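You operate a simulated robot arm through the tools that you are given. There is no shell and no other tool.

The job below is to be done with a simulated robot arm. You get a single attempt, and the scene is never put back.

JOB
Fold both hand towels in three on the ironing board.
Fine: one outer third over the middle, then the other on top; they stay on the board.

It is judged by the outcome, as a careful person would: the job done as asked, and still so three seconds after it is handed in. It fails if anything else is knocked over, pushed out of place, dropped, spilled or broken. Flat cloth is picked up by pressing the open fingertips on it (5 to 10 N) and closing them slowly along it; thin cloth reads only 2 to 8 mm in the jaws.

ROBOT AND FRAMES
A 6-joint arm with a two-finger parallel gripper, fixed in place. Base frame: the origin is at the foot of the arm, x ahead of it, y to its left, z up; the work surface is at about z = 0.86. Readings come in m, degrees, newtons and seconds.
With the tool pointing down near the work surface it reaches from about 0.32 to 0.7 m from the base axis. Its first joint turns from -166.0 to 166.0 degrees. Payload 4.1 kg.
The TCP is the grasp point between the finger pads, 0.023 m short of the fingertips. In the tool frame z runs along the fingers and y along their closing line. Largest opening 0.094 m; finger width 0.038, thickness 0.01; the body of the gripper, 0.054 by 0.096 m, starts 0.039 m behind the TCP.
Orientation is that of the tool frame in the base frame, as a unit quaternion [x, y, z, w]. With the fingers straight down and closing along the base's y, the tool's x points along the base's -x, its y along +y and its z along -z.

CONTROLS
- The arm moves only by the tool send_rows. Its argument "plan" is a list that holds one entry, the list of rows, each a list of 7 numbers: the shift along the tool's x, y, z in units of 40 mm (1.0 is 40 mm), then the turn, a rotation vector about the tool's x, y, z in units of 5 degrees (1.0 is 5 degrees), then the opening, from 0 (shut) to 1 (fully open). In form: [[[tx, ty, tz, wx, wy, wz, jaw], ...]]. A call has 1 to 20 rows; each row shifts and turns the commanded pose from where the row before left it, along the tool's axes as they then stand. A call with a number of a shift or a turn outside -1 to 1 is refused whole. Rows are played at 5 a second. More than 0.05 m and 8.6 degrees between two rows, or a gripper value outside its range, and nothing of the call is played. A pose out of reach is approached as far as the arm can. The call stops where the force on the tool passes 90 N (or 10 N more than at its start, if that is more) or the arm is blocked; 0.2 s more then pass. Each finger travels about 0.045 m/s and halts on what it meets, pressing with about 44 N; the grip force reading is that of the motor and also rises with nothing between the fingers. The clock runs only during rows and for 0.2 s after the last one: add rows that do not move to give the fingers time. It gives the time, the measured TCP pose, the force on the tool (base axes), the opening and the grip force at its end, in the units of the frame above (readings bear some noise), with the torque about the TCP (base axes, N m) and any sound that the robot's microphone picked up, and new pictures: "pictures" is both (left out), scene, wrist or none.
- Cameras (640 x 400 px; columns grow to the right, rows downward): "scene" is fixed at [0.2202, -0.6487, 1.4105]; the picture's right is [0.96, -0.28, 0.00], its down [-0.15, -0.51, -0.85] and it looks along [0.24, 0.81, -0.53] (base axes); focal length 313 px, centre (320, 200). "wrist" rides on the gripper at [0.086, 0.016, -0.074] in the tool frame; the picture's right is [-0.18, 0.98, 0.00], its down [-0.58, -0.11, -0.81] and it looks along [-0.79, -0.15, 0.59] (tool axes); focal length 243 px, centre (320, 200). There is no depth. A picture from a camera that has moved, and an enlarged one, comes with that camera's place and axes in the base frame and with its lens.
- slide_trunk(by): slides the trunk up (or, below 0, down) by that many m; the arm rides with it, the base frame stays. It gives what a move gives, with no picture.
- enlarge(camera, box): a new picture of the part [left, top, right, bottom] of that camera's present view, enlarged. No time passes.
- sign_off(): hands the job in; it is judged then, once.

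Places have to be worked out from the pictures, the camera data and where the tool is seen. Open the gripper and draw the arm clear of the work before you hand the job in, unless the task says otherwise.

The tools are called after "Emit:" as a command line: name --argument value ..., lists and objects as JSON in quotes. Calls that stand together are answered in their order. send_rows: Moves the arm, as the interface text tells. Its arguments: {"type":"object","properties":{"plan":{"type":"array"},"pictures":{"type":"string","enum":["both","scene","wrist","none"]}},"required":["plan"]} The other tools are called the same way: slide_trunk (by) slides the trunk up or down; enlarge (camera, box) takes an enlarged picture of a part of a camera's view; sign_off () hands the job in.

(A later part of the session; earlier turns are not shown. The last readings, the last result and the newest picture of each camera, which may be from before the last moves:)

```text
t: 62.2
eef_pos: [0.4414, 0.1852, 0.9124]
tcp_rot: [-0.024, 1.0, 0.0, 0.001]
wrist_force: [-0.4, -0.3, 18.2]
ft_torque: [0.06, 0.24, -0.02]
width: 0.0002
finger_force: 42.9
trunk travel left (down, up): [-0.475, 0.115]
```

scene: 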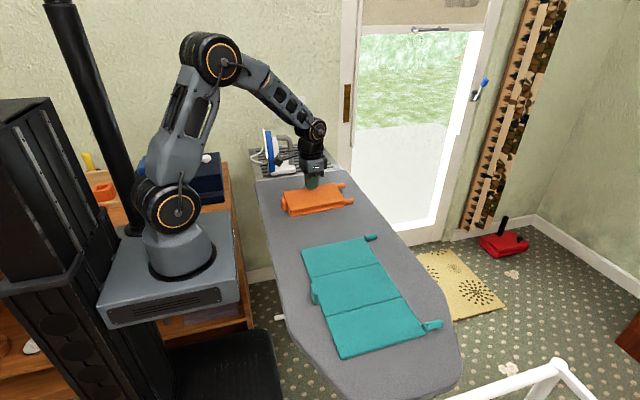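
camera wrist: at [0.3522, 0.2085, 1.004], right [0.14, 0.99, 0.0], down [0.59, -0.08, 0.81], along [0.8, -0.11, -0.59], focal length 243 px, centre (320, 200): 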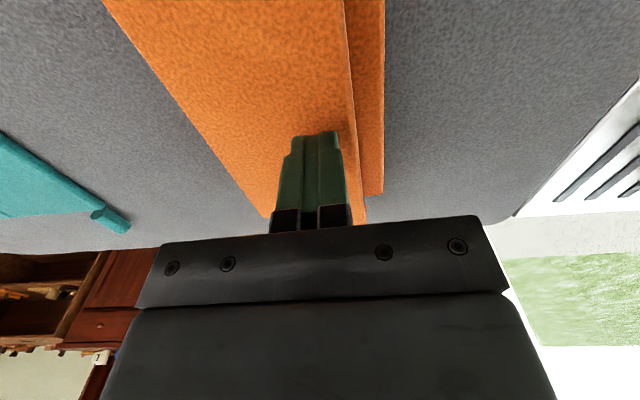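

The stack is pressed at 18 N with its top at z≈0.889, i.e. three layers flat. I'll lift away and look at it.

Emit:
send_rows --plan '[[[0, 0, -0.4, 0, 0, 0, 0.0], [0, 0, -0.8, 0, 0, 0, 0.0], [0, 0, -1, 0, 0, 0, 0.2], [0, 0, -0.5, 0, 0, 0, 0.35], [0, 0, 0, 0, 0, 0, 0.35]]]' --pictures "both"

Emit:
enlarge --camera "scene" --box '[265, 160, 393, 240]'

Emit:
enlarge --camera "wrist" --box '[80, 0, 400, 200]'

```text
t: 63.4
eef_pos: [0.4402, 0.185, 1.0188]
tcp_rot: [-0.023, 1.0, 0.0, 0.0]
wrist_force: [-0.1, -0.4, 0.2]
ft_torque: [-0.02, -0.01, 0.01]
width: 0.0328
finger_force: 0.0
trunk travel left (down, up): [-0.475, 0.115]
camera wrist: at [0.3531, 0.1974, 1.0919], right [0.14, 0.99, 0.0], down [0.59, -0.08, 0.81], along [0.8, -0.11, -0.59], focal length 243 px, centre (320, 200)
```

scene: 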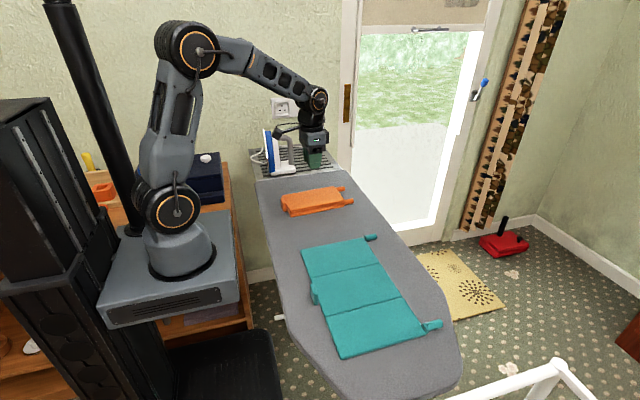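
wrist: 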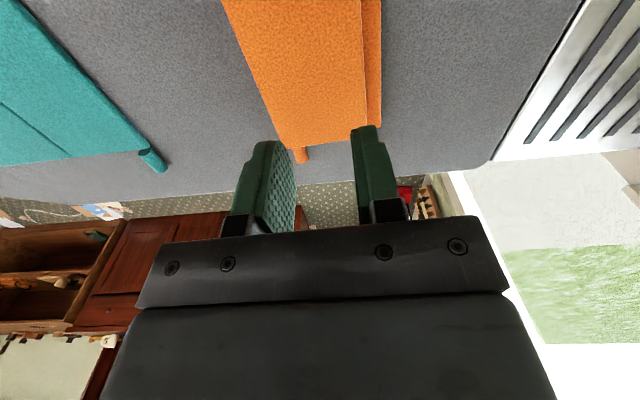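

```text
5.00 times, centred on (329, 200) of scene
camera zoom: at [0.2202, -0.6487, 1.4105], right [0.96, -0.28, 0.0], down [-0.15, -0.51, -0.85], along [0.24, 0.81, -0.53], focal length 1564 px, centre (275, 200)
```

zoom: 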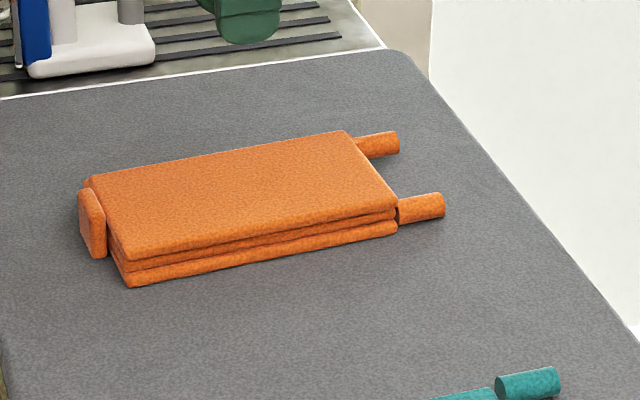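

```text
2.00 times, centred on (240, 100) of wrist
camera zoom: at [0.3531, 0.1974, 1.0919], right [0.14, 0.99, 0.0], down [0.59, -0.08, 0.81], along [0.8, -0.11, -0.59], focal length 485 px, centre (480, 400)
```

zoom: 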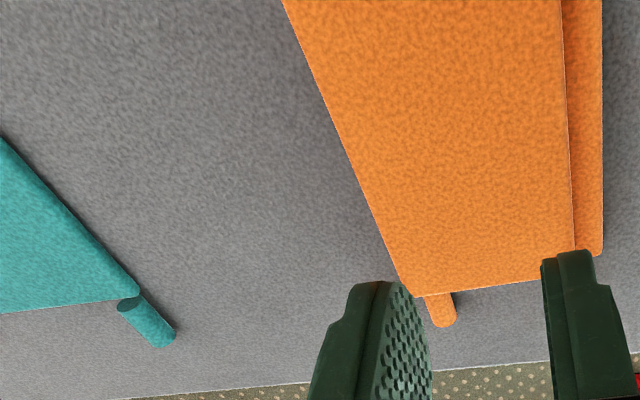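

The orange towel is now neatly folded in three. The teal towel is axis-aligned with creases at y≈−0.141 and −0.2545 and edges at −0.0375 and −0.347, so I'll undo the 2.7° yaw and move above its +y tab at about (0.543, −0.043).

Emit:
send_rows --plan '[[[0, 0, 0, 0, 0, 0.54, 0.35], [-0.375, -0.815, 0.2, 0, 0, 0, 0.35], [-0.375, -0.815, 0.2, 0, 0, 0, 0.35], [-0.375, -0.815, 0.2, 0, 0, 0, 0.35], [-0.375, -0.815, 0.2, 0, 0, 0, 0.35], [-0.375, -0.815, 0.2, 0, 0, 0, 0.35], [-0.375, -0.815, 0.2, 0, 0, 0, 0.35], [-0.375, -0.815, 0.2, 0, 0, 0, 0.35], [0, 0, 0, 0, 0, 0, 0.35]]]' --pictures "both"

Emit:
enlarge --camera "wrist" --box '[120, 0, 440, 200]'

Emit:
enlarge --camera "scene" --box '[290, 170, 450, 270]'

```text
t: 65.4
eef_pos: [0.5471, -0.0427, 0.9647]
tcp_rot: [0.0, 1.0, 0.0, 0.0]
wrist_force: [0.3, -1.2, -0.2]
ft_torque: [0.0, 0.04, -0.03]
width: 0.0329
finger_force: 0.1
trunk travel left (down, up): [-0.475, 0.115]
camera wrist: at [0.4602, -0.0259, 1.0388], right [0.18, 0.98, 0.0], down [0.58, -0.11, 0.81], along [0.79, -0.15, -0.59], focal length 243 px, centre (320, 200)
```

scene: 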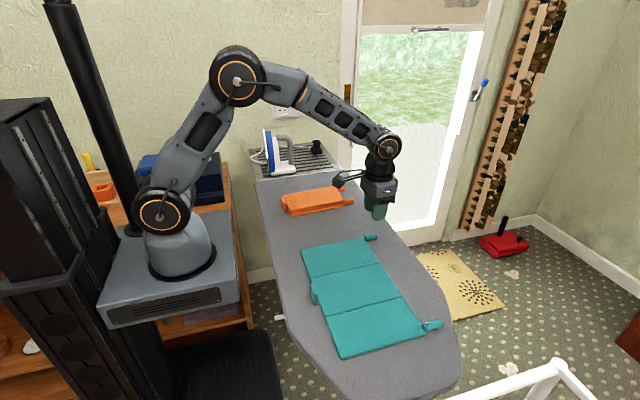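
wrist: 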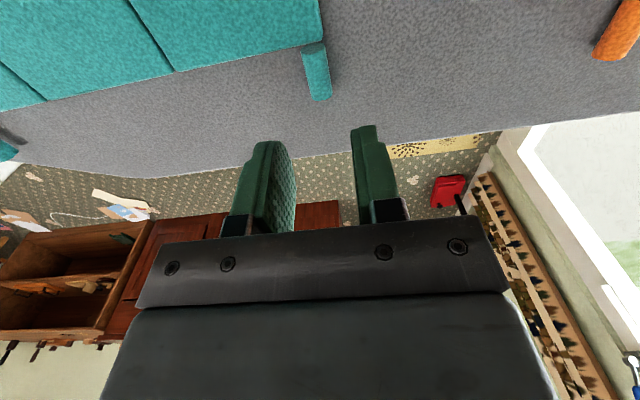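

```text
2.00 times, centred on (280, 100) of wrist
camera zoom: at [0.4602, -0.0259, 1.0388], right [0.18, 0.98, 0.0], down [0.58, -0.11, 0.81], along [0.79, -0.15, -0.59], focal length 485 px, centre (400, 400)
```

zoom: 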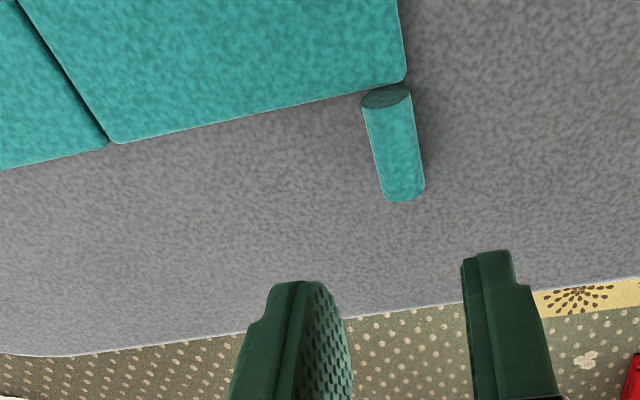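

```text
4.00 times, centred on (370, 220) of scene
camera zoom: at [0.2202, -0.6487, 1.4105], right [0.96, -0.28, 0.0], down [-0.15, -0.51, -0.85], along [0.24, 0.81, -0.53], focal length 1251 px, centre (120, 120)
```

zoom: 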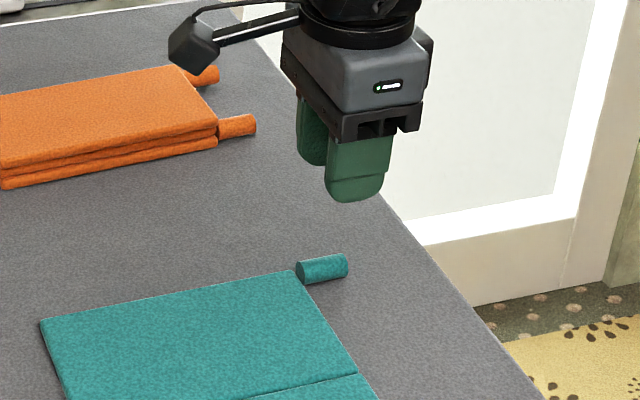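

Tab axis at y≈−0.042, x 0.526–0.559; the fingers straddle it. I'll shift +2 mm in x and descend around it.

Emit:
send_rows --plan '[[[-0.05, 0, 0.5, 0, 0, 0, 0.35], [0, 0, 0.5, 0, 0, 0, 0.35], [0, 0, 0.5, 0, 0, 0, 0.32], [0, 0, 0.35, 0, 0, 0, 0.28], [0, 0, 0, 0, 0, 0, 0.28]]]' --pictures "both"

Emit:
enlarge --camera "wrist" --box '[200, 50, 440, 200]'

Emit:
enlarge --camera "scene" --box '[330, 200, 410, 250]'

```text
t: 66.6
eef_pos: [0.5489, -0.0437, 0.8893]
tcp_rot: [0.0, 1.0, -0.001, 0.0]
wrist_force: [0.1, 0.3, 1.3]
ft_torque: [0.03, -0.01, 0.0]
width: 0.0263
finger_force: 0.0
trunk travel left (down, up): [-0.475, 0.115]
camera wrist: at [0.4624, -0.0267, 0.9638], right [0.18, 0.98, 0.0], down [0.58, -0.11, 0.81], along [0.79, -0.15, -0.59], focal length 243 px, centre (320, 200)
```

scene: 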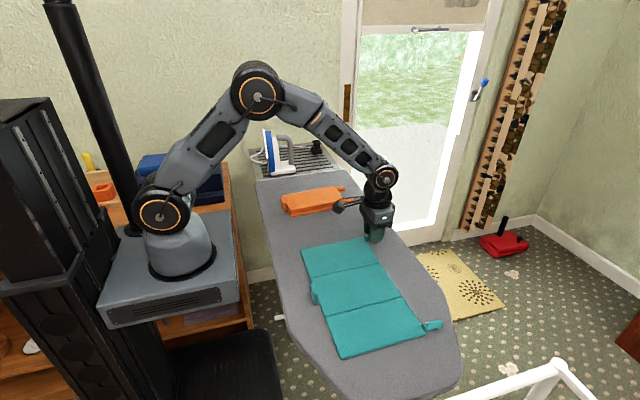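
wrist: 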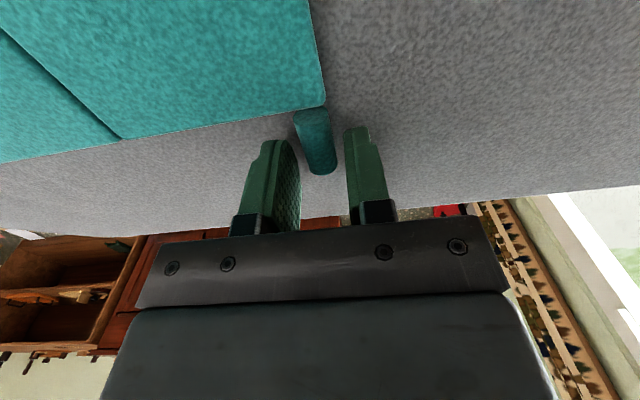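

```text
2.67 times, centred on (320, 125) of wrist
camera zoom: at [0.4624, -0.0267, 0.9638], right [0.18, 0.98, 0.0], down [0.58, -0.11, 0.81], along [0.79, -0.15, -0.59], focal length 647 px, centre (320, 400)
```

zoom: 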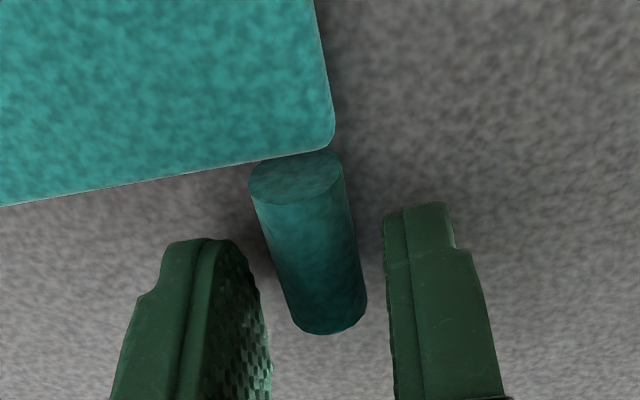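

```text
8.00 times, centred on (370, 225) of scene
camera zoom: at [0.2202, -0.6487, 1.4105], right [0.96, -0.28, 0.0], down [-0.15, -0.51, -0.85], along [0.24, 0.81, -0.53], focal length 2503 px, centre (-80, 0)
```

zoom: 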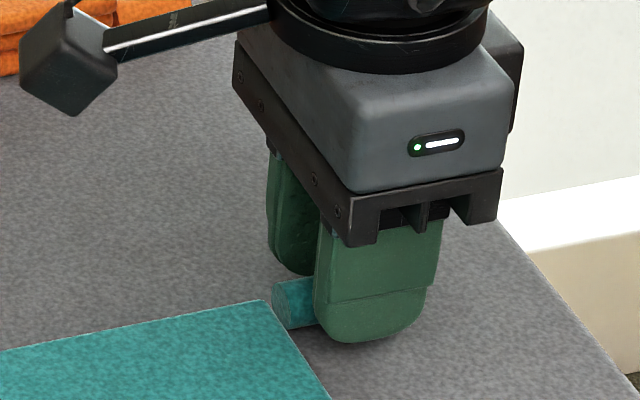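

Good alignment; I'll lower the last 6 mm and close firmly.

Emit:
send_rows --plan '[[[0, 0.03, 0.14, 0, 0, 0, 0.25], [0, 0, 0, 0, 0, 0, 0.2], [0, 0, 0, 0, 0, 0, 0.165], [0, 0, 0, 0, 0, 0, 0.15], [0, 0, 0, 0, 0, 0, 0.135], [0, 0, 0, 0, 0, 0, 0.135]]]' --pictures "wrist"

```text
t: 68.0
eef_pos: [0.5494, -0.0419, 0.8846]
tcp_rot: [0.001, 1.0, 0.001, 0.0]
wrist_force: [1.8, -1.0, 3.0]
ft_torque: [0.02, 0.03, 0.34]
width: 0.0153
finger_force: 44.5
trunk travel left (down, up): [-0.475, 0.115]
camera wrist: at [0.4626, -0.0258, 0.9585], right [0.18, 0.98, 0.0], down [0.58, -0.11, 0.81], along [0.79, -0.15, -0.59], focal length 243 px, centre (320, 200)
```

wrist: 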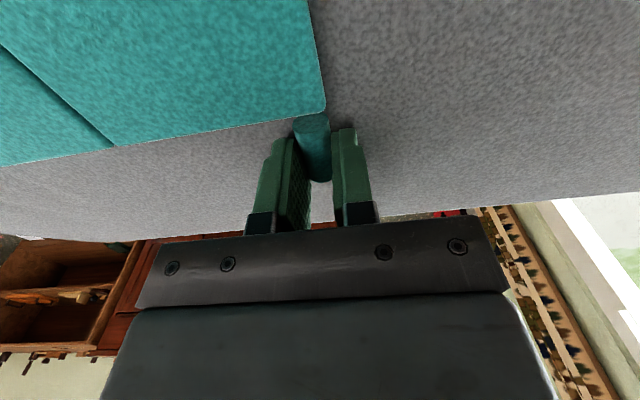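

Gripped at 44 N. I'll lift by rotating the tool with the panel about its hinge, 25° first.

Emit:
send_rows --plan '[[[0, -0.0455, -0.211, -1, 0, 0, 0.135], [0, -0.0455, -0.211, -1, 0, 0, 0.135], [0, -0.0455, -0.211, -1, 0, 0, 0.135], [0, -0.0455, -0.211, -1, 0, 0, 0.135], [0, -0.0455, -0.211, -1, 0, 0, 0.135], [0, 0, 0, 0, 0, 0, 0.135]]]' --pictures "scene"

Emit:
enlarge --camera "scene" --box '[290, 200, 450, 300]'

```text
t: 69.4
eef_pos: [0.549, -0.0584, 0.923]
tcp_rot: [-0.001, 0.976, 0.217, -0.001]
wrist_force: [-0.7, 0.2, -0.1]
ft_torque: [0.0, 0.01, -0.01]
width: 0.0152
finger_force: 43.7
trunk travel left (down, up): [-0.475, 0.115]
```

scene: 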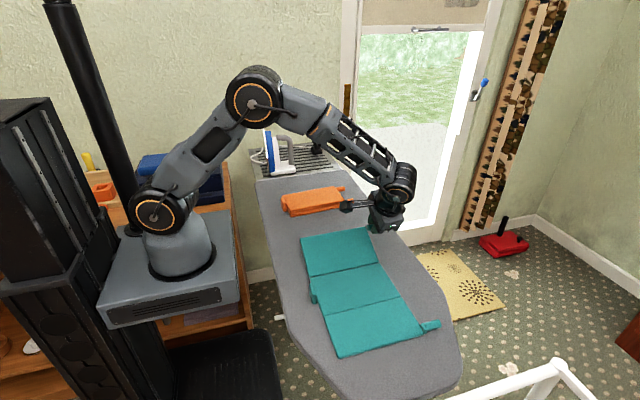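

```text
4.00 times, centred on (370, 250) of scene
camera zoom: at [0.2202, -0.6487, 1.4105], right [0.96, -0.28, 0.0], down [-0.15, -0.51, -0.85], along [0.24, 0.81, -0.53], focal length 1251 px, centre (120, 0)
```

zoom: 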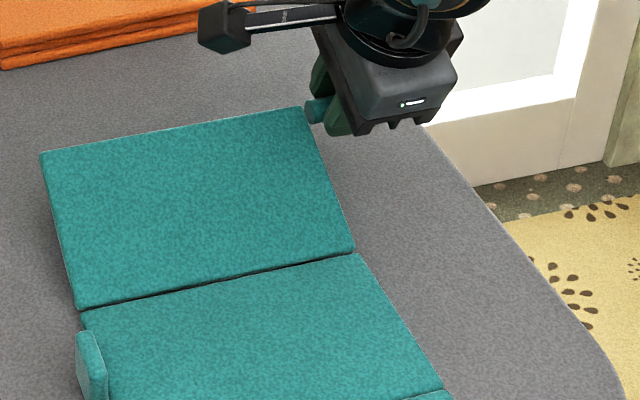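

Lifting cleanly. I'll continue to 60°.

Emit:
send_rows --plan '[[[0, -0.0455, -0.211, -1, 0, 0, 0.135], [0, -0.0455, -0.211, -1, 0, 0, 0.135], [0, -0.0455, -0.211, -1, 0, 0, 0.135], [0, -0.0455, -0.211, -1, 0, 0, 0.135], [0, -0.0455, -0.211, -1, 0, 0, 0.135], [0, -0.0455, -0.211, -1, 0, 0, 0.135], [0, -0.0455, -0.211, -1, 0, 0, 0.135], [0, 0, 0, 0, 0, 0, 0.135]]]' --pictures "scene"

Emit:
enlarge --camera "scene" --box '[290, 190, 450, 290]'

Emit:
enlarge --camera "scene" --box '[300, 260, 460, 360]'

```text
t: 71.2
eef_pos: [0.5492, -0.103, 0.9589]
tcp_rot: [0.0, 0.866, 0.499, 0.001]
wrist_force: [4.0, 7.4, 11.0]
ft_torque: [0.21, 0.12, -0.12]
width: 0.0154
finger_force: 44.2
trunk travel left (down, up): [-0.475, 0.115]
```

scene: 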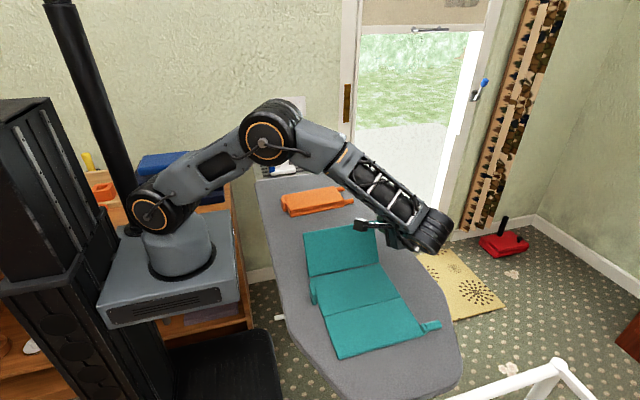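

```text
4.00 times, centred on (370, 240) of scene
camera zoom: at [0.2202, -0.6487, 1.4105], right [0.96, -0.28, 0.0], down [-0.15, -0.51, -0.85], along [0.24, 0.81, -0.53], focal length 1251 px, centre (120, 40)
```

zoom: 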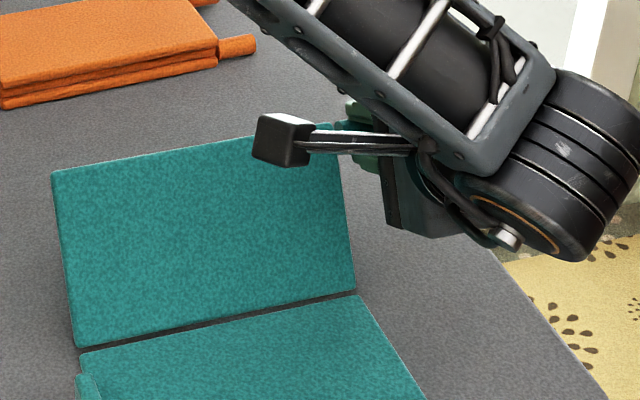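

```text
4.00 times, centred on (380, 310) of scene
camera zoom: at [0.2202, -0.6487, 1.4105], right [0.96, -0.28, 0.0], down [-0.15, -0.51, -0.85], along [0.24, 0.81, -0.53], focal length 1251 px, centre (80, -240)
```

zoom: 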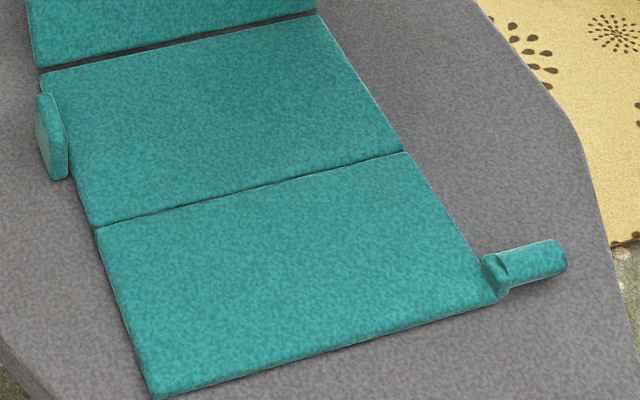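

At 60° the tool feels about 13 N along the panel (my radius is 1–2 mm short), so I'll back off slightly outward along the panel and then ease to the light pinch.

Emit:
send_rows --plan '[[[0, 0.045, 0, 0, 0, 0, 0.14], [0, 0, 0, 0, 0, 0, 0.152], [0, 0, 0, 0, 0, 0, 0.16], [0, 0, 0, 0, 0, 0, 0.164], [0, 0, 0, 0, 0, 0, 0.167], [0, 0, 0, 0, 0, 0, 0.167]]]' --pictures "scene"

Emit:
enlarge --camera "scene" --box '[290, 190, 450, 290]'

```text
t: 72.6
eef_pos: [0.5477, -0.1042, 0.9596]
tcp_rot: [0.0, 0.866, 0.5, 0.0]
wrist_force: [-0.8, 0.1, 0.0]
ft_torque: [0.0, 0.0, 0.01]
width: 0.0163
finger_force: 0.9
trunk travel left (down, up): [-0.475, 0.115]
```

scene: 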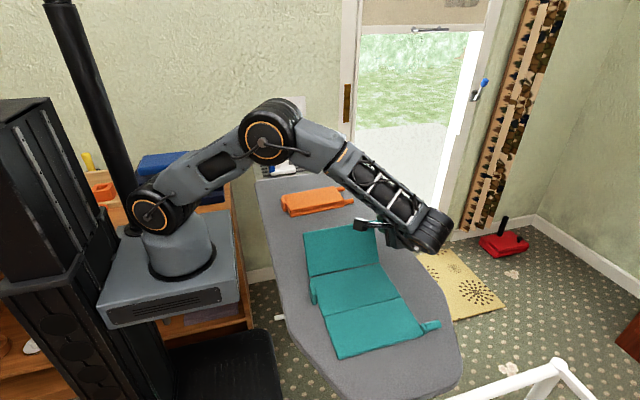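

```text
4.00 times, centred on (370, 240) of scene
camera zoom: at [0.2202, -0.6487, 1.4105], right [0.96, -0.28, 0.0], down [-0.15, -0.51, -0.85], along [0.24, 0.81, -0.53], focal length 1251 px, centre (120, 40)
```

zoom: 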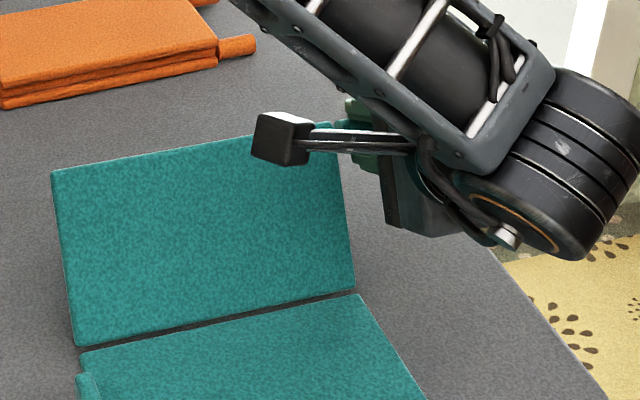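

Forces are zero and the tab is held at 59°. I'll rotate the tool back about the tab, 25° first.

Emit:
send_rows --plan '[[[0, 0.0181, 0.0004, 0.5, 0, 0, 0.167], [0, 0.0181, 0.0004, 0.5, 0, 0, 0.167], [0, 0.0181, 0.0004, 0.5, 0, 0, 0.167], [0, 0.0181, 0.0004, 0.5, 0, 0, 0.167], [0, 0.0181, 0.0004, 0.5, 0, 0, 0.167], [0, 0.0181, 0.0004, 0.5, 0, 0, 0.167], [0, 0.0181, 0.0004, 0.5, 0, 0, 0.167], [0, 0.0181, 0.0004, 0.5, 0, 0, 0.167], [0, 0.0181, 0.0004, 0.5, 0, 0, 0.167], [0, 0.0181, 0.0004, 0.5, 0, 0, 0.167], [0, 0, 0, 0, 0, 0, 0.167]]]' --pictures "both"

Emit:
enlarge --camera "scene" --box '[290, 190, 450, 290]'

Emit:
enlarge --camera "wrist" --box '[200, 50, 440, 200]'

```text
t: 75.0
eef_pos: [0.5486, -0.0991, 0.9665]
tcp_rot: [0.0, 0.954, 0.301, 0.0]
wrist_force: [0.3, 0.0, 1.2]
ft_torque: [0.04, -0.01, -0.05]
width: 0.0166
finger_force: 0.9
trunk travel left (down, up): [-0.475, 0.115]
camera wrist: at [0.4617, -0.1274, 1.0361], right [0.18, 0.81, 0.56], down [0.58, -0.55, 0.6], along [0.79, 0.22, -0.57], focal length 243 px, centre (320, 200)
```

scene: 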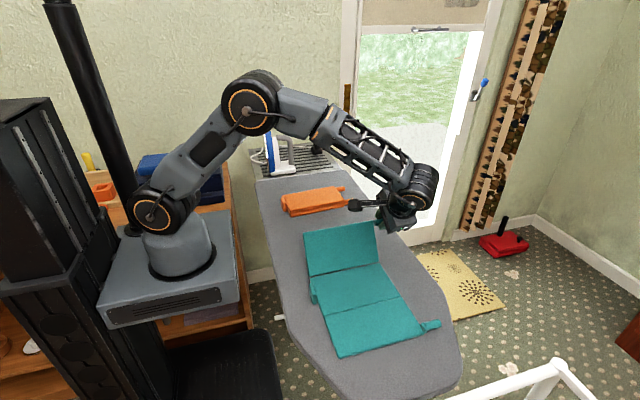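
wrist: 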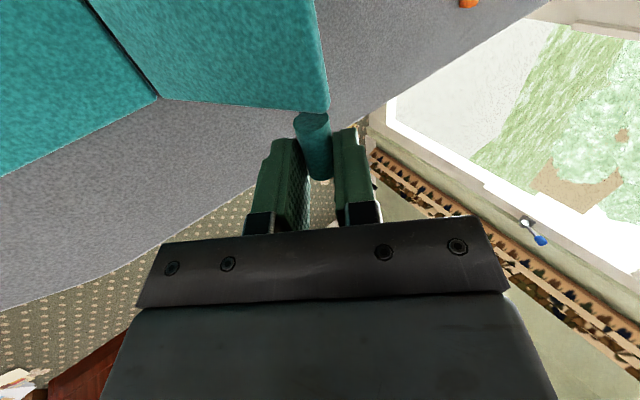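

```text
4.00 times, centred on (370, 240) of scene
camera zoom: at [0.2202, -0.6487, 1.4105], right [0.96, -0.28, 0.0], down [-0.15, -0.51, -0.85], along [0.24, 0.81, -0.53], focal length 1251 px, centre (120, 40)
```

zoom: 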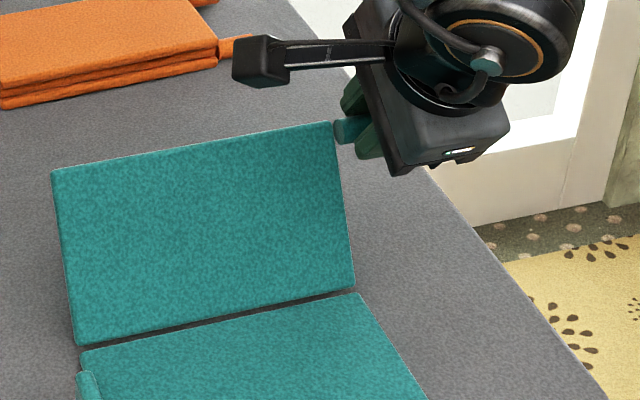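

```text
2.67 times, centred on (320, 125) of wrist
camera zoom: at [0.4617, -0.1274, 1.0361], right [0.18, 0.81, 0.56], down [0.58, -0.55, 0.6], along [0.79, 0.22, -0.57], focal length 647 px, centre (320, 400)
```

zoom: 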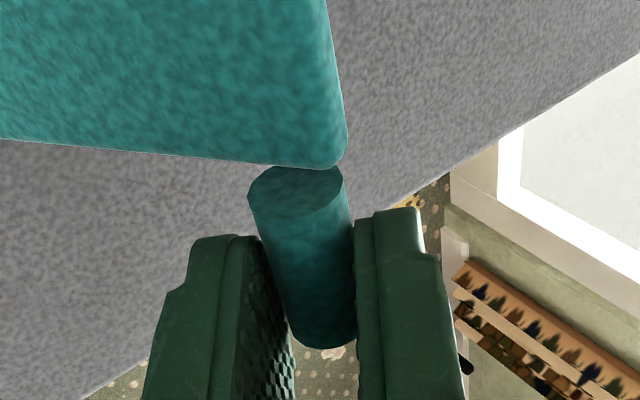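

It pivots with no disturbance. I'll continue to upright.

Emit:
send_rows --plan '[[[0, 0.0181, 0.0004, 0.5, 0, 0, 0.168], [0, 0.0181, 0.0004, 0.5, 0, 0, 0.168], [0, 0.0181, 0.0004, 0.5, 0, 0, 0.168], [0, 0.0181, 0.0004, 0.5, 0, 0, 0.168], [0, 0.0181, 0.0004, 0.5, 0, 0, 0.168], [0, 0.0181, 0.0004, 0.5, 0, 0, 0.168], [0, 0.0181, 0.0004, 0.5, 0, 0, 0.168], [0, 0.0181, 0.0004, 0.5, 0, 0, 0.168], [0, 0.0181, 0.0004, 0.5, 0, 0, 0.168], [0, 0.0181, 0.0004, 0.5, 0, 0, 0.168], [0, 0.0181, 0.0004, 0.5, 0, 0, 0.168], [0, 0.0181, 0.0004, 0.5, 0, 0, 0.168], [0, 0.0181, 0.0004, 0.5, 0, 0, 0.168], [0, 0.0181, 0.0004, 0.5, 0, 0, 0.168], [0, 0, 0, 0, 0, 0, 0.168]]]' --pictures "both"

Emit:
enlarge --camera "scene" --box '[290, 190, 450, 290]'

Emit:
enlarge --camera "wrist" --box '[200, 50, 440, 200]'

```text
t: 78.2
eef_pos: [0.548, -0.0889, 0.9696]
tcp_rot: [0.0, 1.0, 0.001, 0.0]
wrist_force: [-0.2, -0.4, -0.7]
ft_torque: [-0.01, 0.0, 0.03]
width: 0.0163
finger_force: 0.5
trunk travel left (down, up): [-0.475, 0.115]
camera wrist: at [0.462, -0.0723, 1.0434], right [0.18, 0.98, 0.0], down [0.58, -0.11, 0.81], along [0.79, -0.15, -0.59], focal length 243 px, centre (320, 200)
```

scene: 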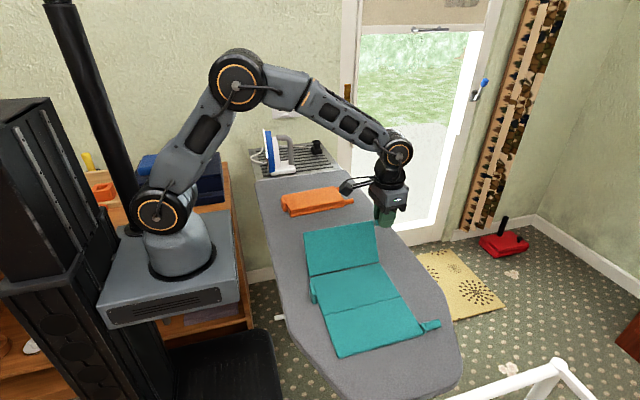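
wrist: 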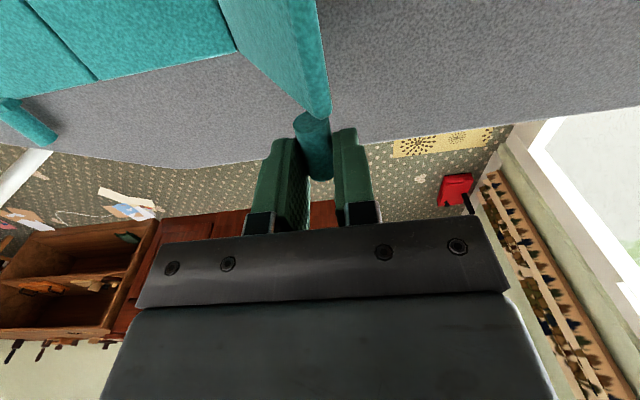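

```text
4.00 times, centred on (370, 240) of scene
camera zoom: at [0.2202, -0.6487, 1.4105], right [0.96, -0.28, 0.0], down [-0.15, -0.51, -0.85], along [0.24, 0.81, -0.53], focal length 1251 px, centre (120, 40)
```

zoom: 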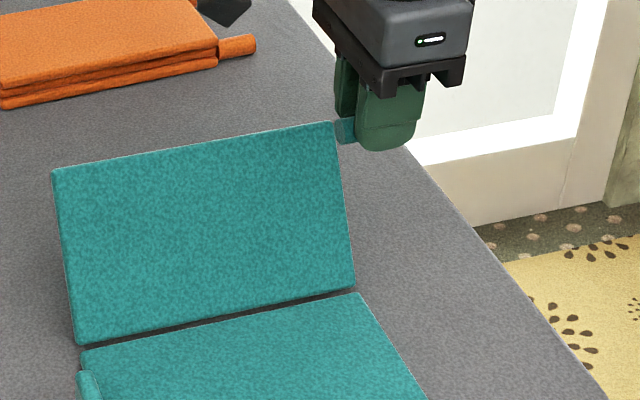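

```text
2.67 times, centred on (320, 125) of wrist
camera zoom: at [0.462, -0.0723, 1.0434], right [0.18, 0.98, 0.0], down [0.58, -0.11, 0.81], along [0.79, -0.15, -0.59], focal length 647 px, centre (320, 400)
```

zoom: 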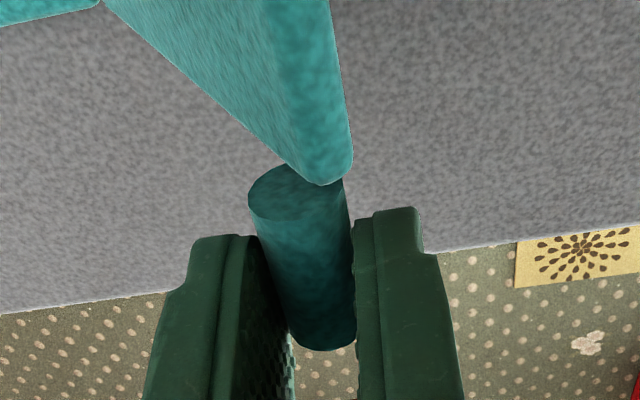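

Upright with the panel at about 59° and the towel unmoved. I'll loosen to a cage and push the tab over the top to about 99°.

Emit:
send_rows --plan '[[[0, 0, 0, 0, 0, 0, 0.174], [0, -0.185, -0.1, 0, 0, 0, 0.174], [0, -0.193, -0.084, 0, 0, 0, 0.174], [0, -0.1995, -0.067, 0, 0, 0, 0.174], [0, -0.205, -0.049, 0, 0, 0, 0.174], [0, -0.208, -0.031, 0, 0, 0, 0.174], [0, -0.21, -0.013, 0, 0, 0, 0.174], [0, -0.21, 0.0055, 0, 0, 0, 0.174], [0, -0.209, 0.024, 0, 0, 0, 0.174], [0, 0, 0, 0, 0, 0, 0.174]]]' --pictures "both"

Emit:
enlarge --camera "scene" --box '[290, 190, 450, 290]'

Emit:
enlarge --camera "wrist" --box '[200, 50, 440, 200]'

```text
t: 80.4
eef_pos: [0.5471, -0.154, 0.9807]
tcp_rot: [0.0, 1.0, 0.0, 0.0]
wrist_force: [-0.7, 0.0, -0.2]
ft_torque: [-0.05, -0.01, 0.02]
width: 0.0165
finger_force: 0.1
trunk travel left (down, up): [-0.475, 0.115]
camera wrist: at [0.4613, -0.1379, 1.0555], right [0.18, 0.98, 0.0], down [0.58, -0.11, 0.81], along [0.79, -0.15, -0.59], focal length 243 px, centre (320, 200)
```

scene: 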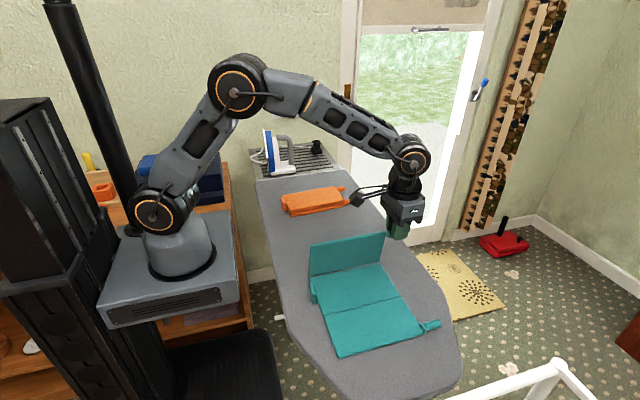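
wrist: 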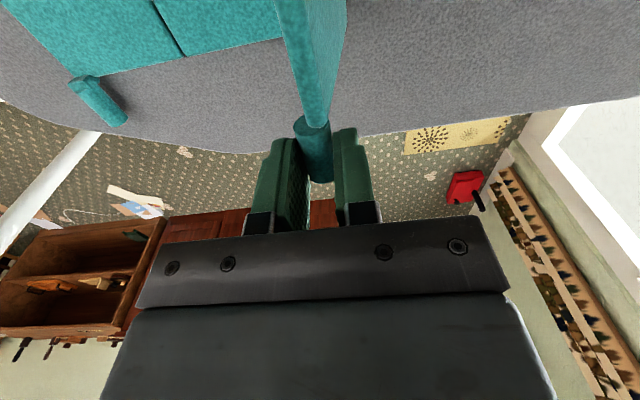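

```text
4.00 times, centred on (370, 240) of scene
camera zoom: at [0.2202, -0.6487, 1.4105], right [0.96, -0.28, 0.0], down [-0.15, -0.51, -0.85], along [0.24, 0.81, -0.53], focal length 1251 px, centre (120, 40)
```

zoom: 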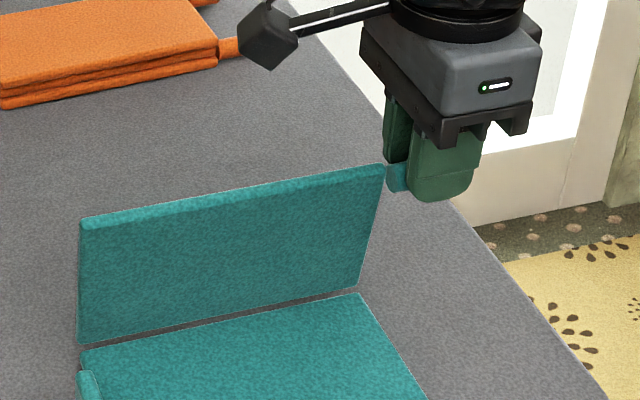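

```text
2.67 times, centred on (320, 125) of wrist
camera zoom: at [0.4613, -0.1379, 1.0555], right [0.18, 0.98, 0.0], down [0.58, -0.11, 0.81], along [0.79, -0.15, -0.59], focal length 647 px, centre (320, 400)
```

zoom: 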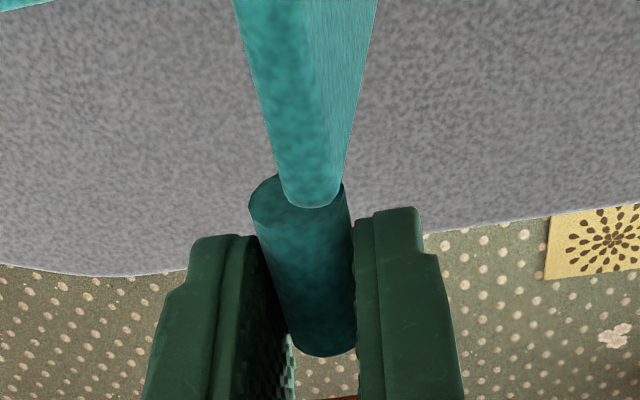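

Over the top at about 99° with nothing else moved. I'll continue down to about 164°.

Emit:
send_rows --plan '[[[0, -0.206, 0.042, 0, 0, 0, 0.174], [0, -0.202, 0.06, 0, 0, 0, 0.174], [0, -0.196, 0.077, 0, 0, 0, 0.174], [0, -0.188, 0.094, 0, 0, 0, 0.174], [0, -0.1795, 0.11, 0, 0, 0, 0.174], [0, -0.169, 0.125, 0, 0, 0, 0.174], [0, -0.158, 0.139, 0, 0, 0, 0.174], [0, -0.145, 0.153, 0, 0, 0, 0.174], [0, -0.131, 0.165, 0, 0, 0, 0.174], [0, -0.116, 0.1755, 0, 0, 0, 0.174], [0, -0.1, 0.185, 0, 0, 0, 0.174], [0, -0.084, 0.193, 0, 0, 0, 0.174], [0, -0.067, 0.1995, 0, 0, 0, 0.174], [0, 0, 0, 0, 0, 0, 0.174]]]' --pictures "both"

Emit:
enlarge --camera "scene" --box '[290, 210, 450, 310]'

Emit:
enlarge --camera "wrist" --box '[200, 50, 440, 200]'

```text
t: 83.4
eef_pos: [0.5484, -0.2336, 0.9128]
tcp_rot: [0.0, 1.0, 0.0, 0.0]
wrist_force: [-0.8, 1.5, -0.1]
ft_torque: [0.02, 0.02, -0.01]
width: 0.0168
finger_force: 0.2
trunk travel left (down, up): [-0.475, 0.115]
camera wrist: at [0.4616, -0.2164, 0.9874], right [0.18, 0.98, 0.0], down [0.58, -0.11, 0.81], along [0.79, -0.15, -0.59], focal length 243 px, centre (320, 200)
```

scene: 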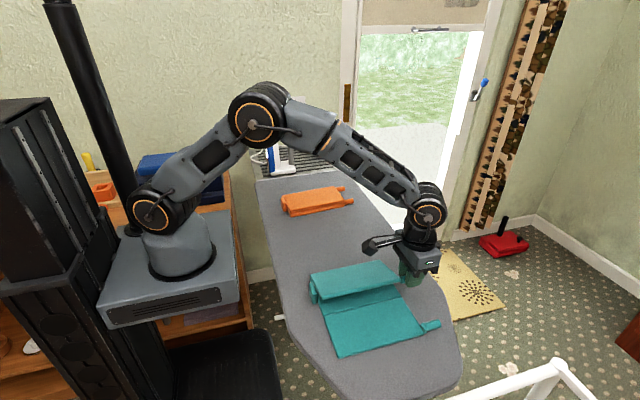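
wrist: 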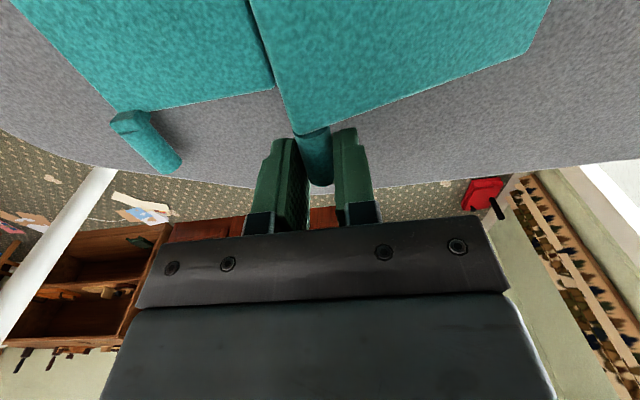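

```text
4.00 times, centred on (370, 260) of scene
camera zoom: at [0.2202, -0.6487, 1.4105], right [0.96, -0.28, 0.0], down [-0.15, -0.51, -0.85], along [0.24, 0.81, -0.53], focal length 1251 px, centre (120, -40)
```

zoom: 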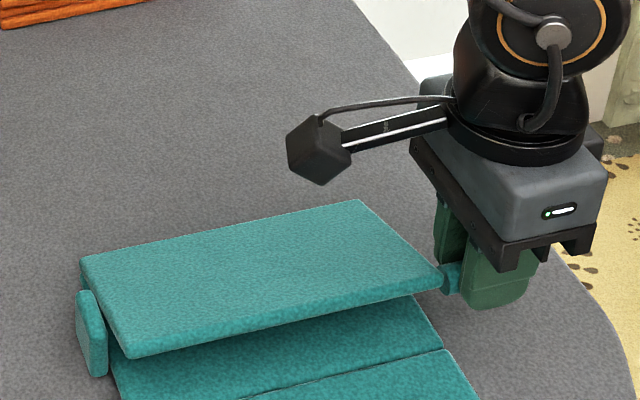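

```text
2.67 times, centred on (320, 125) of wrist
camera zoom: at [0.4616, -0.2164, 0.9874], right [0.18, 0.98, 0.0], down [0.58, -0.11, 0.81], along [0.79, -0.15, -0.59], focal length 647 px, centre (320, 400)
```

zoom: 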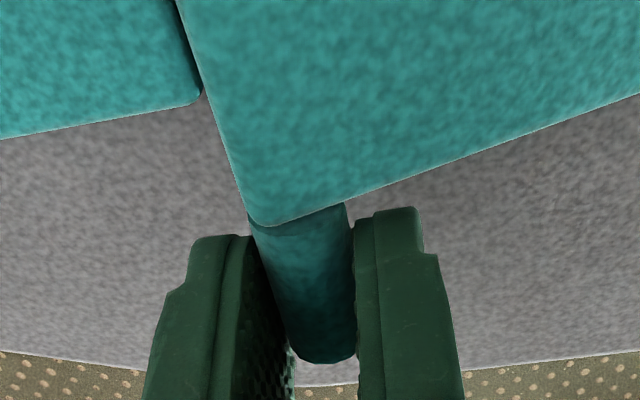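

About 16° from flat. I'll lower 14 mm, open, and lift straight up.

Emit:
send_rows --plan '[[[0, -0.04, 0.2, 0, 0, 0, 0.174], [0, -0.02, 0.15, 0, 0, 0, 0.174], [0, 0, 0, 0, 0, 0, 0.21], [0, 0, 0, 0, 0, 0, 0.26], [0, 0, 0, 0, 0, 0, 0.26], [0, 0, -0.5, 0, 0, 0, 0.26], [0, 0, -0.8, 0, 0, 0, 0.26], [0, 0, -0.5, 0, 0, 0, 0.26], [0, 0, 0, 0, 0, 0, 0.26]]]' --pictures "both"

Emit:
enlarge --camera "scene" --box '[290, 240, 450, 340]'

```text
t: 85.4
eef_pos: [0.5493, -0.2358, 0.9729]
tcp_rot: [0.0, 1.0, 0.0, 0.0]
wrist_force: [-0.7, 0.1, 0.0]
ft_torque: [-0.04, -0.02, -0.01]
width: 0.0245
finger_force: 0.0
trunk travel left (down, up): [-0.475, 0.115]
camera wrist: at [0.4632, -0.2184, 1.0459], right [0.18, 0.98, 0.0], down [0.58, -0.11, 0.81], along [0.79, -0.15, -0.59], focal length 243 px, centre (320, 200)
```

scene: 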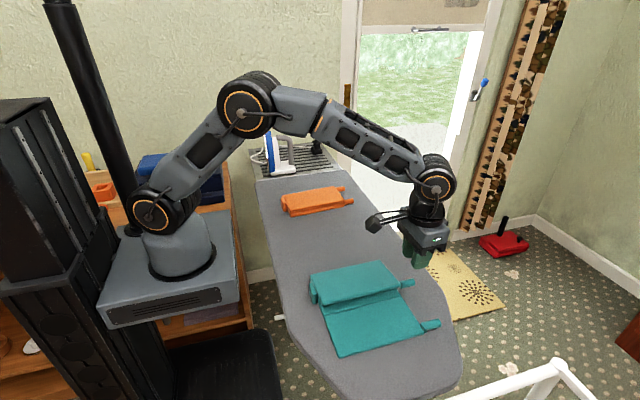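
wrist: 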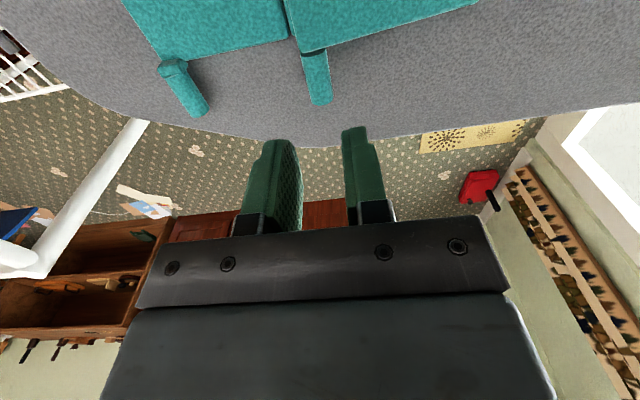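

```text
4.00 times, centred on (370, 290) of scene
camera zoom: at [0.2202, -0.6487, 1.4105], right [0.96, -0.28, 0.0], down [-0.15, -0.51, -0.85], along [0.24, 0.81, -0.53], focal length 1251 px, centre (120, -160)
```

zoom: 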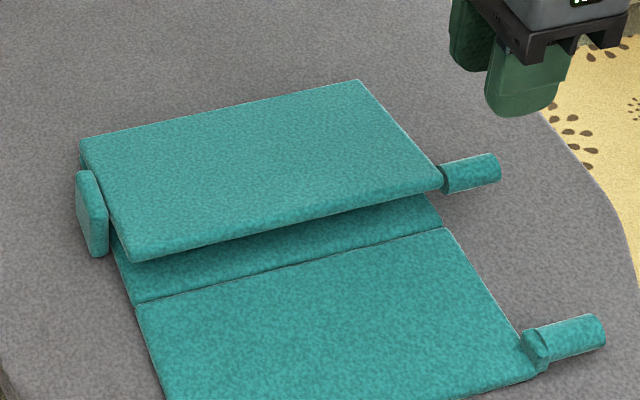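

The first teal third is over but its free edge is slightly up. I'll press it near (0.44, −0.22) with closed fingertips.

Emit:
send_rows --plan '[[[0.917, 0.13, 0, 0, 0, 0, 0.1], [0.917, 0.13, 0.2, 0, 0, 0, 0.0], [0.917, 0.13, 0.5, 0, 0, 0, 0.0], [0, 0, 0.3, 0, 0, 0, 0.0], [0, 0, 0, 0, 0, 0, 0.0]]]' --pictures "both"

Emit:
enlarge --camera "scene" --box '[290, 220, 450, 320]'

```text
t: 86.6
eef_pos: [0.4378, -0.2196, 0.9312]
tcp_rot: [0.0, 1.0, 0.0, 0.0]
wrist_force: [-0.2, -0.8, -0.6]
ft_torque: [-0.01, 0.01, 0.01]
width: 0.0002
finger_force: 42.5
trunk travel left (down, up): [-0.475, 0.115]
camera wrist: at [0.3515, -0.2024, 1.0046], right [0.18, 0.98, 0.0], down [0.58, -0.11, 0.81], along [0.79, -0.15, -0.59], focal length 243 px, centre (320, 200)
```

scene: 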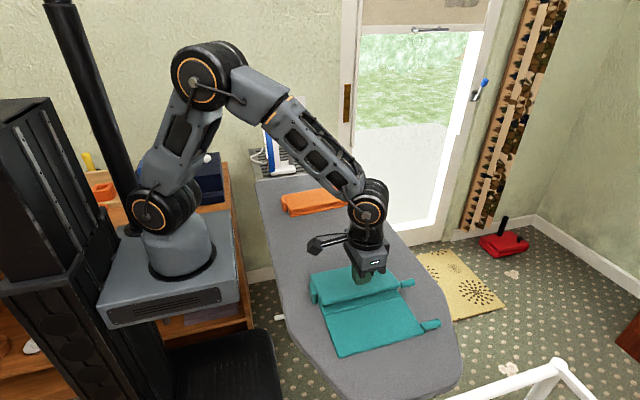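
wrist: 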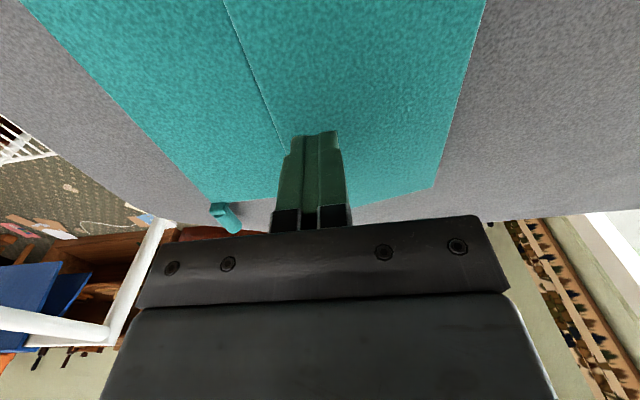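

```text
4.00 times, centred on (370, 270) of scene
camera zoom: at [0.2202, -0.6487, 1.4105], right [0.96, -0.28, 0.0], down [-0.15, -0.51, -0.85], along [0.24, 0.81, -0.53], focal length 1251 px, centre (120, -80)
```

zoom: 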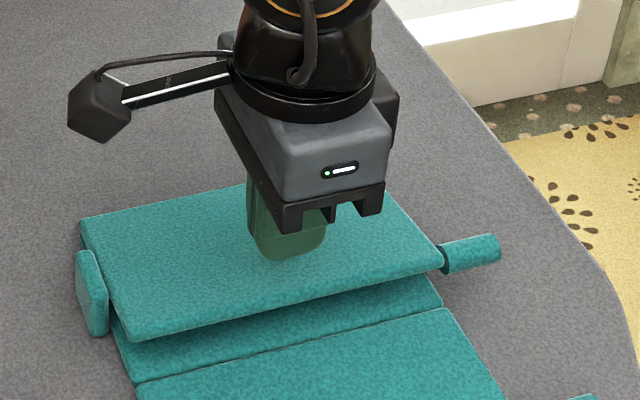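

I'll lower: 22 mm first, then in small steps to press.

Emit:
send_rows --plan '[[[0, 0, 0.2, 0, 0, 0, 0.0], [0, 0, 0.2, 0, 0, 0, 0.0], [0, 0, 0.15, 0, 0, 0, 0.0], [0, 0, 0.1, 0, 0, 0, 0.0], [0, 0, 0, 0, 0, 0, 0.0]]]' --pictures "none"

```text
t: 87.8
eef_pos: [0.4379, -0.219, 0.9039]
tcp_rot: [-0.001, 1.0, 0.0, 0.0]
wrist_force: [0.6, 0.4, 0.1]
ft_torque: [0.0, 0.03, 0.01]
width: 0.0
finger_force: 42.2
trunk travel left (down, up): [-0.475, 0.115]
```

Emit:
send_rows --plan '[[[0, 0, 0.04, 0, 0, 0, 0.0], [0, 0, 0.04, 0, 0, 0, 0.0], [0, 0, 0, 0, 0, 0, 0.0]]]' --pictures "none"

```text
t: 88.6
eef_pos: [0.4375, -0.2182, 0.9023]
tcp_rot: [0.0, 1.0, 0.0, 0.0]
wrist_force: [0.5, -0.2, -0.3]
ft_torque: [0.01, -0.01, 0.03]
width: 0.0004
finger_force: 42.3
trunk travel left (down, up): [-0.475, 0.115]
```

Still only touching lightly; I'll go down another 2–3 mm.

Emit:
send_rows --plan '[[[0, 0, 0.03, 0, 0, 0, 0.0], [0, 0, 0.03, 0, 0, 0, 0.0], [0, 0, 0, 0, 0, 0, 0.0]]]' --pictures "scene"

Emit:
enlarge --camera "scene" --box '[290, 220, 450, 320]'

```text
t: 89.4
eef_pos: [0.438, -0.2186, 0.9013]
tcp_rot: [0.0, 1.0, -0.001, 0.002]
wrist_force: [1.0, -1.1, 15.9]
ft_torque: [-0.04, 0.22, 0.06]
width: 0.0001
finger_force: 42.3
trunk travel left (down, up): [-0.475, 0.115]
```

scene: 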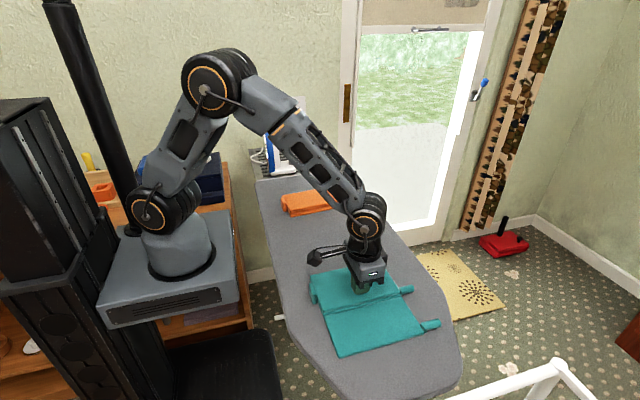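

```text
4.00 times, centred on (370, 270) of scene
camera zoom: at [0.2202, -0.6487, 1.4105], right [0.96, -0.28, 0.0], down [-0.15, -0.51, -0.85], along [0.24, 0.81, -0.53], focal length 1251 px, centre (120, -80)
```

zoom: 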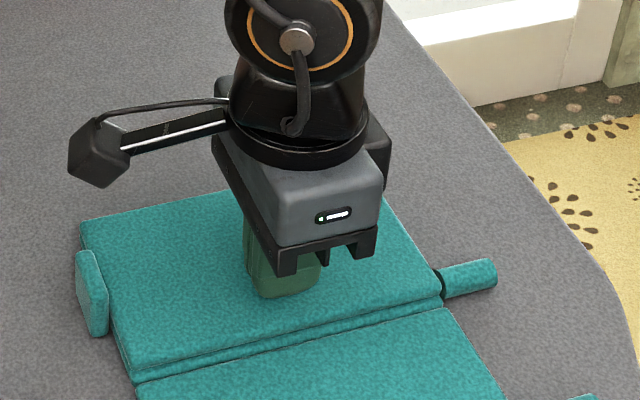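

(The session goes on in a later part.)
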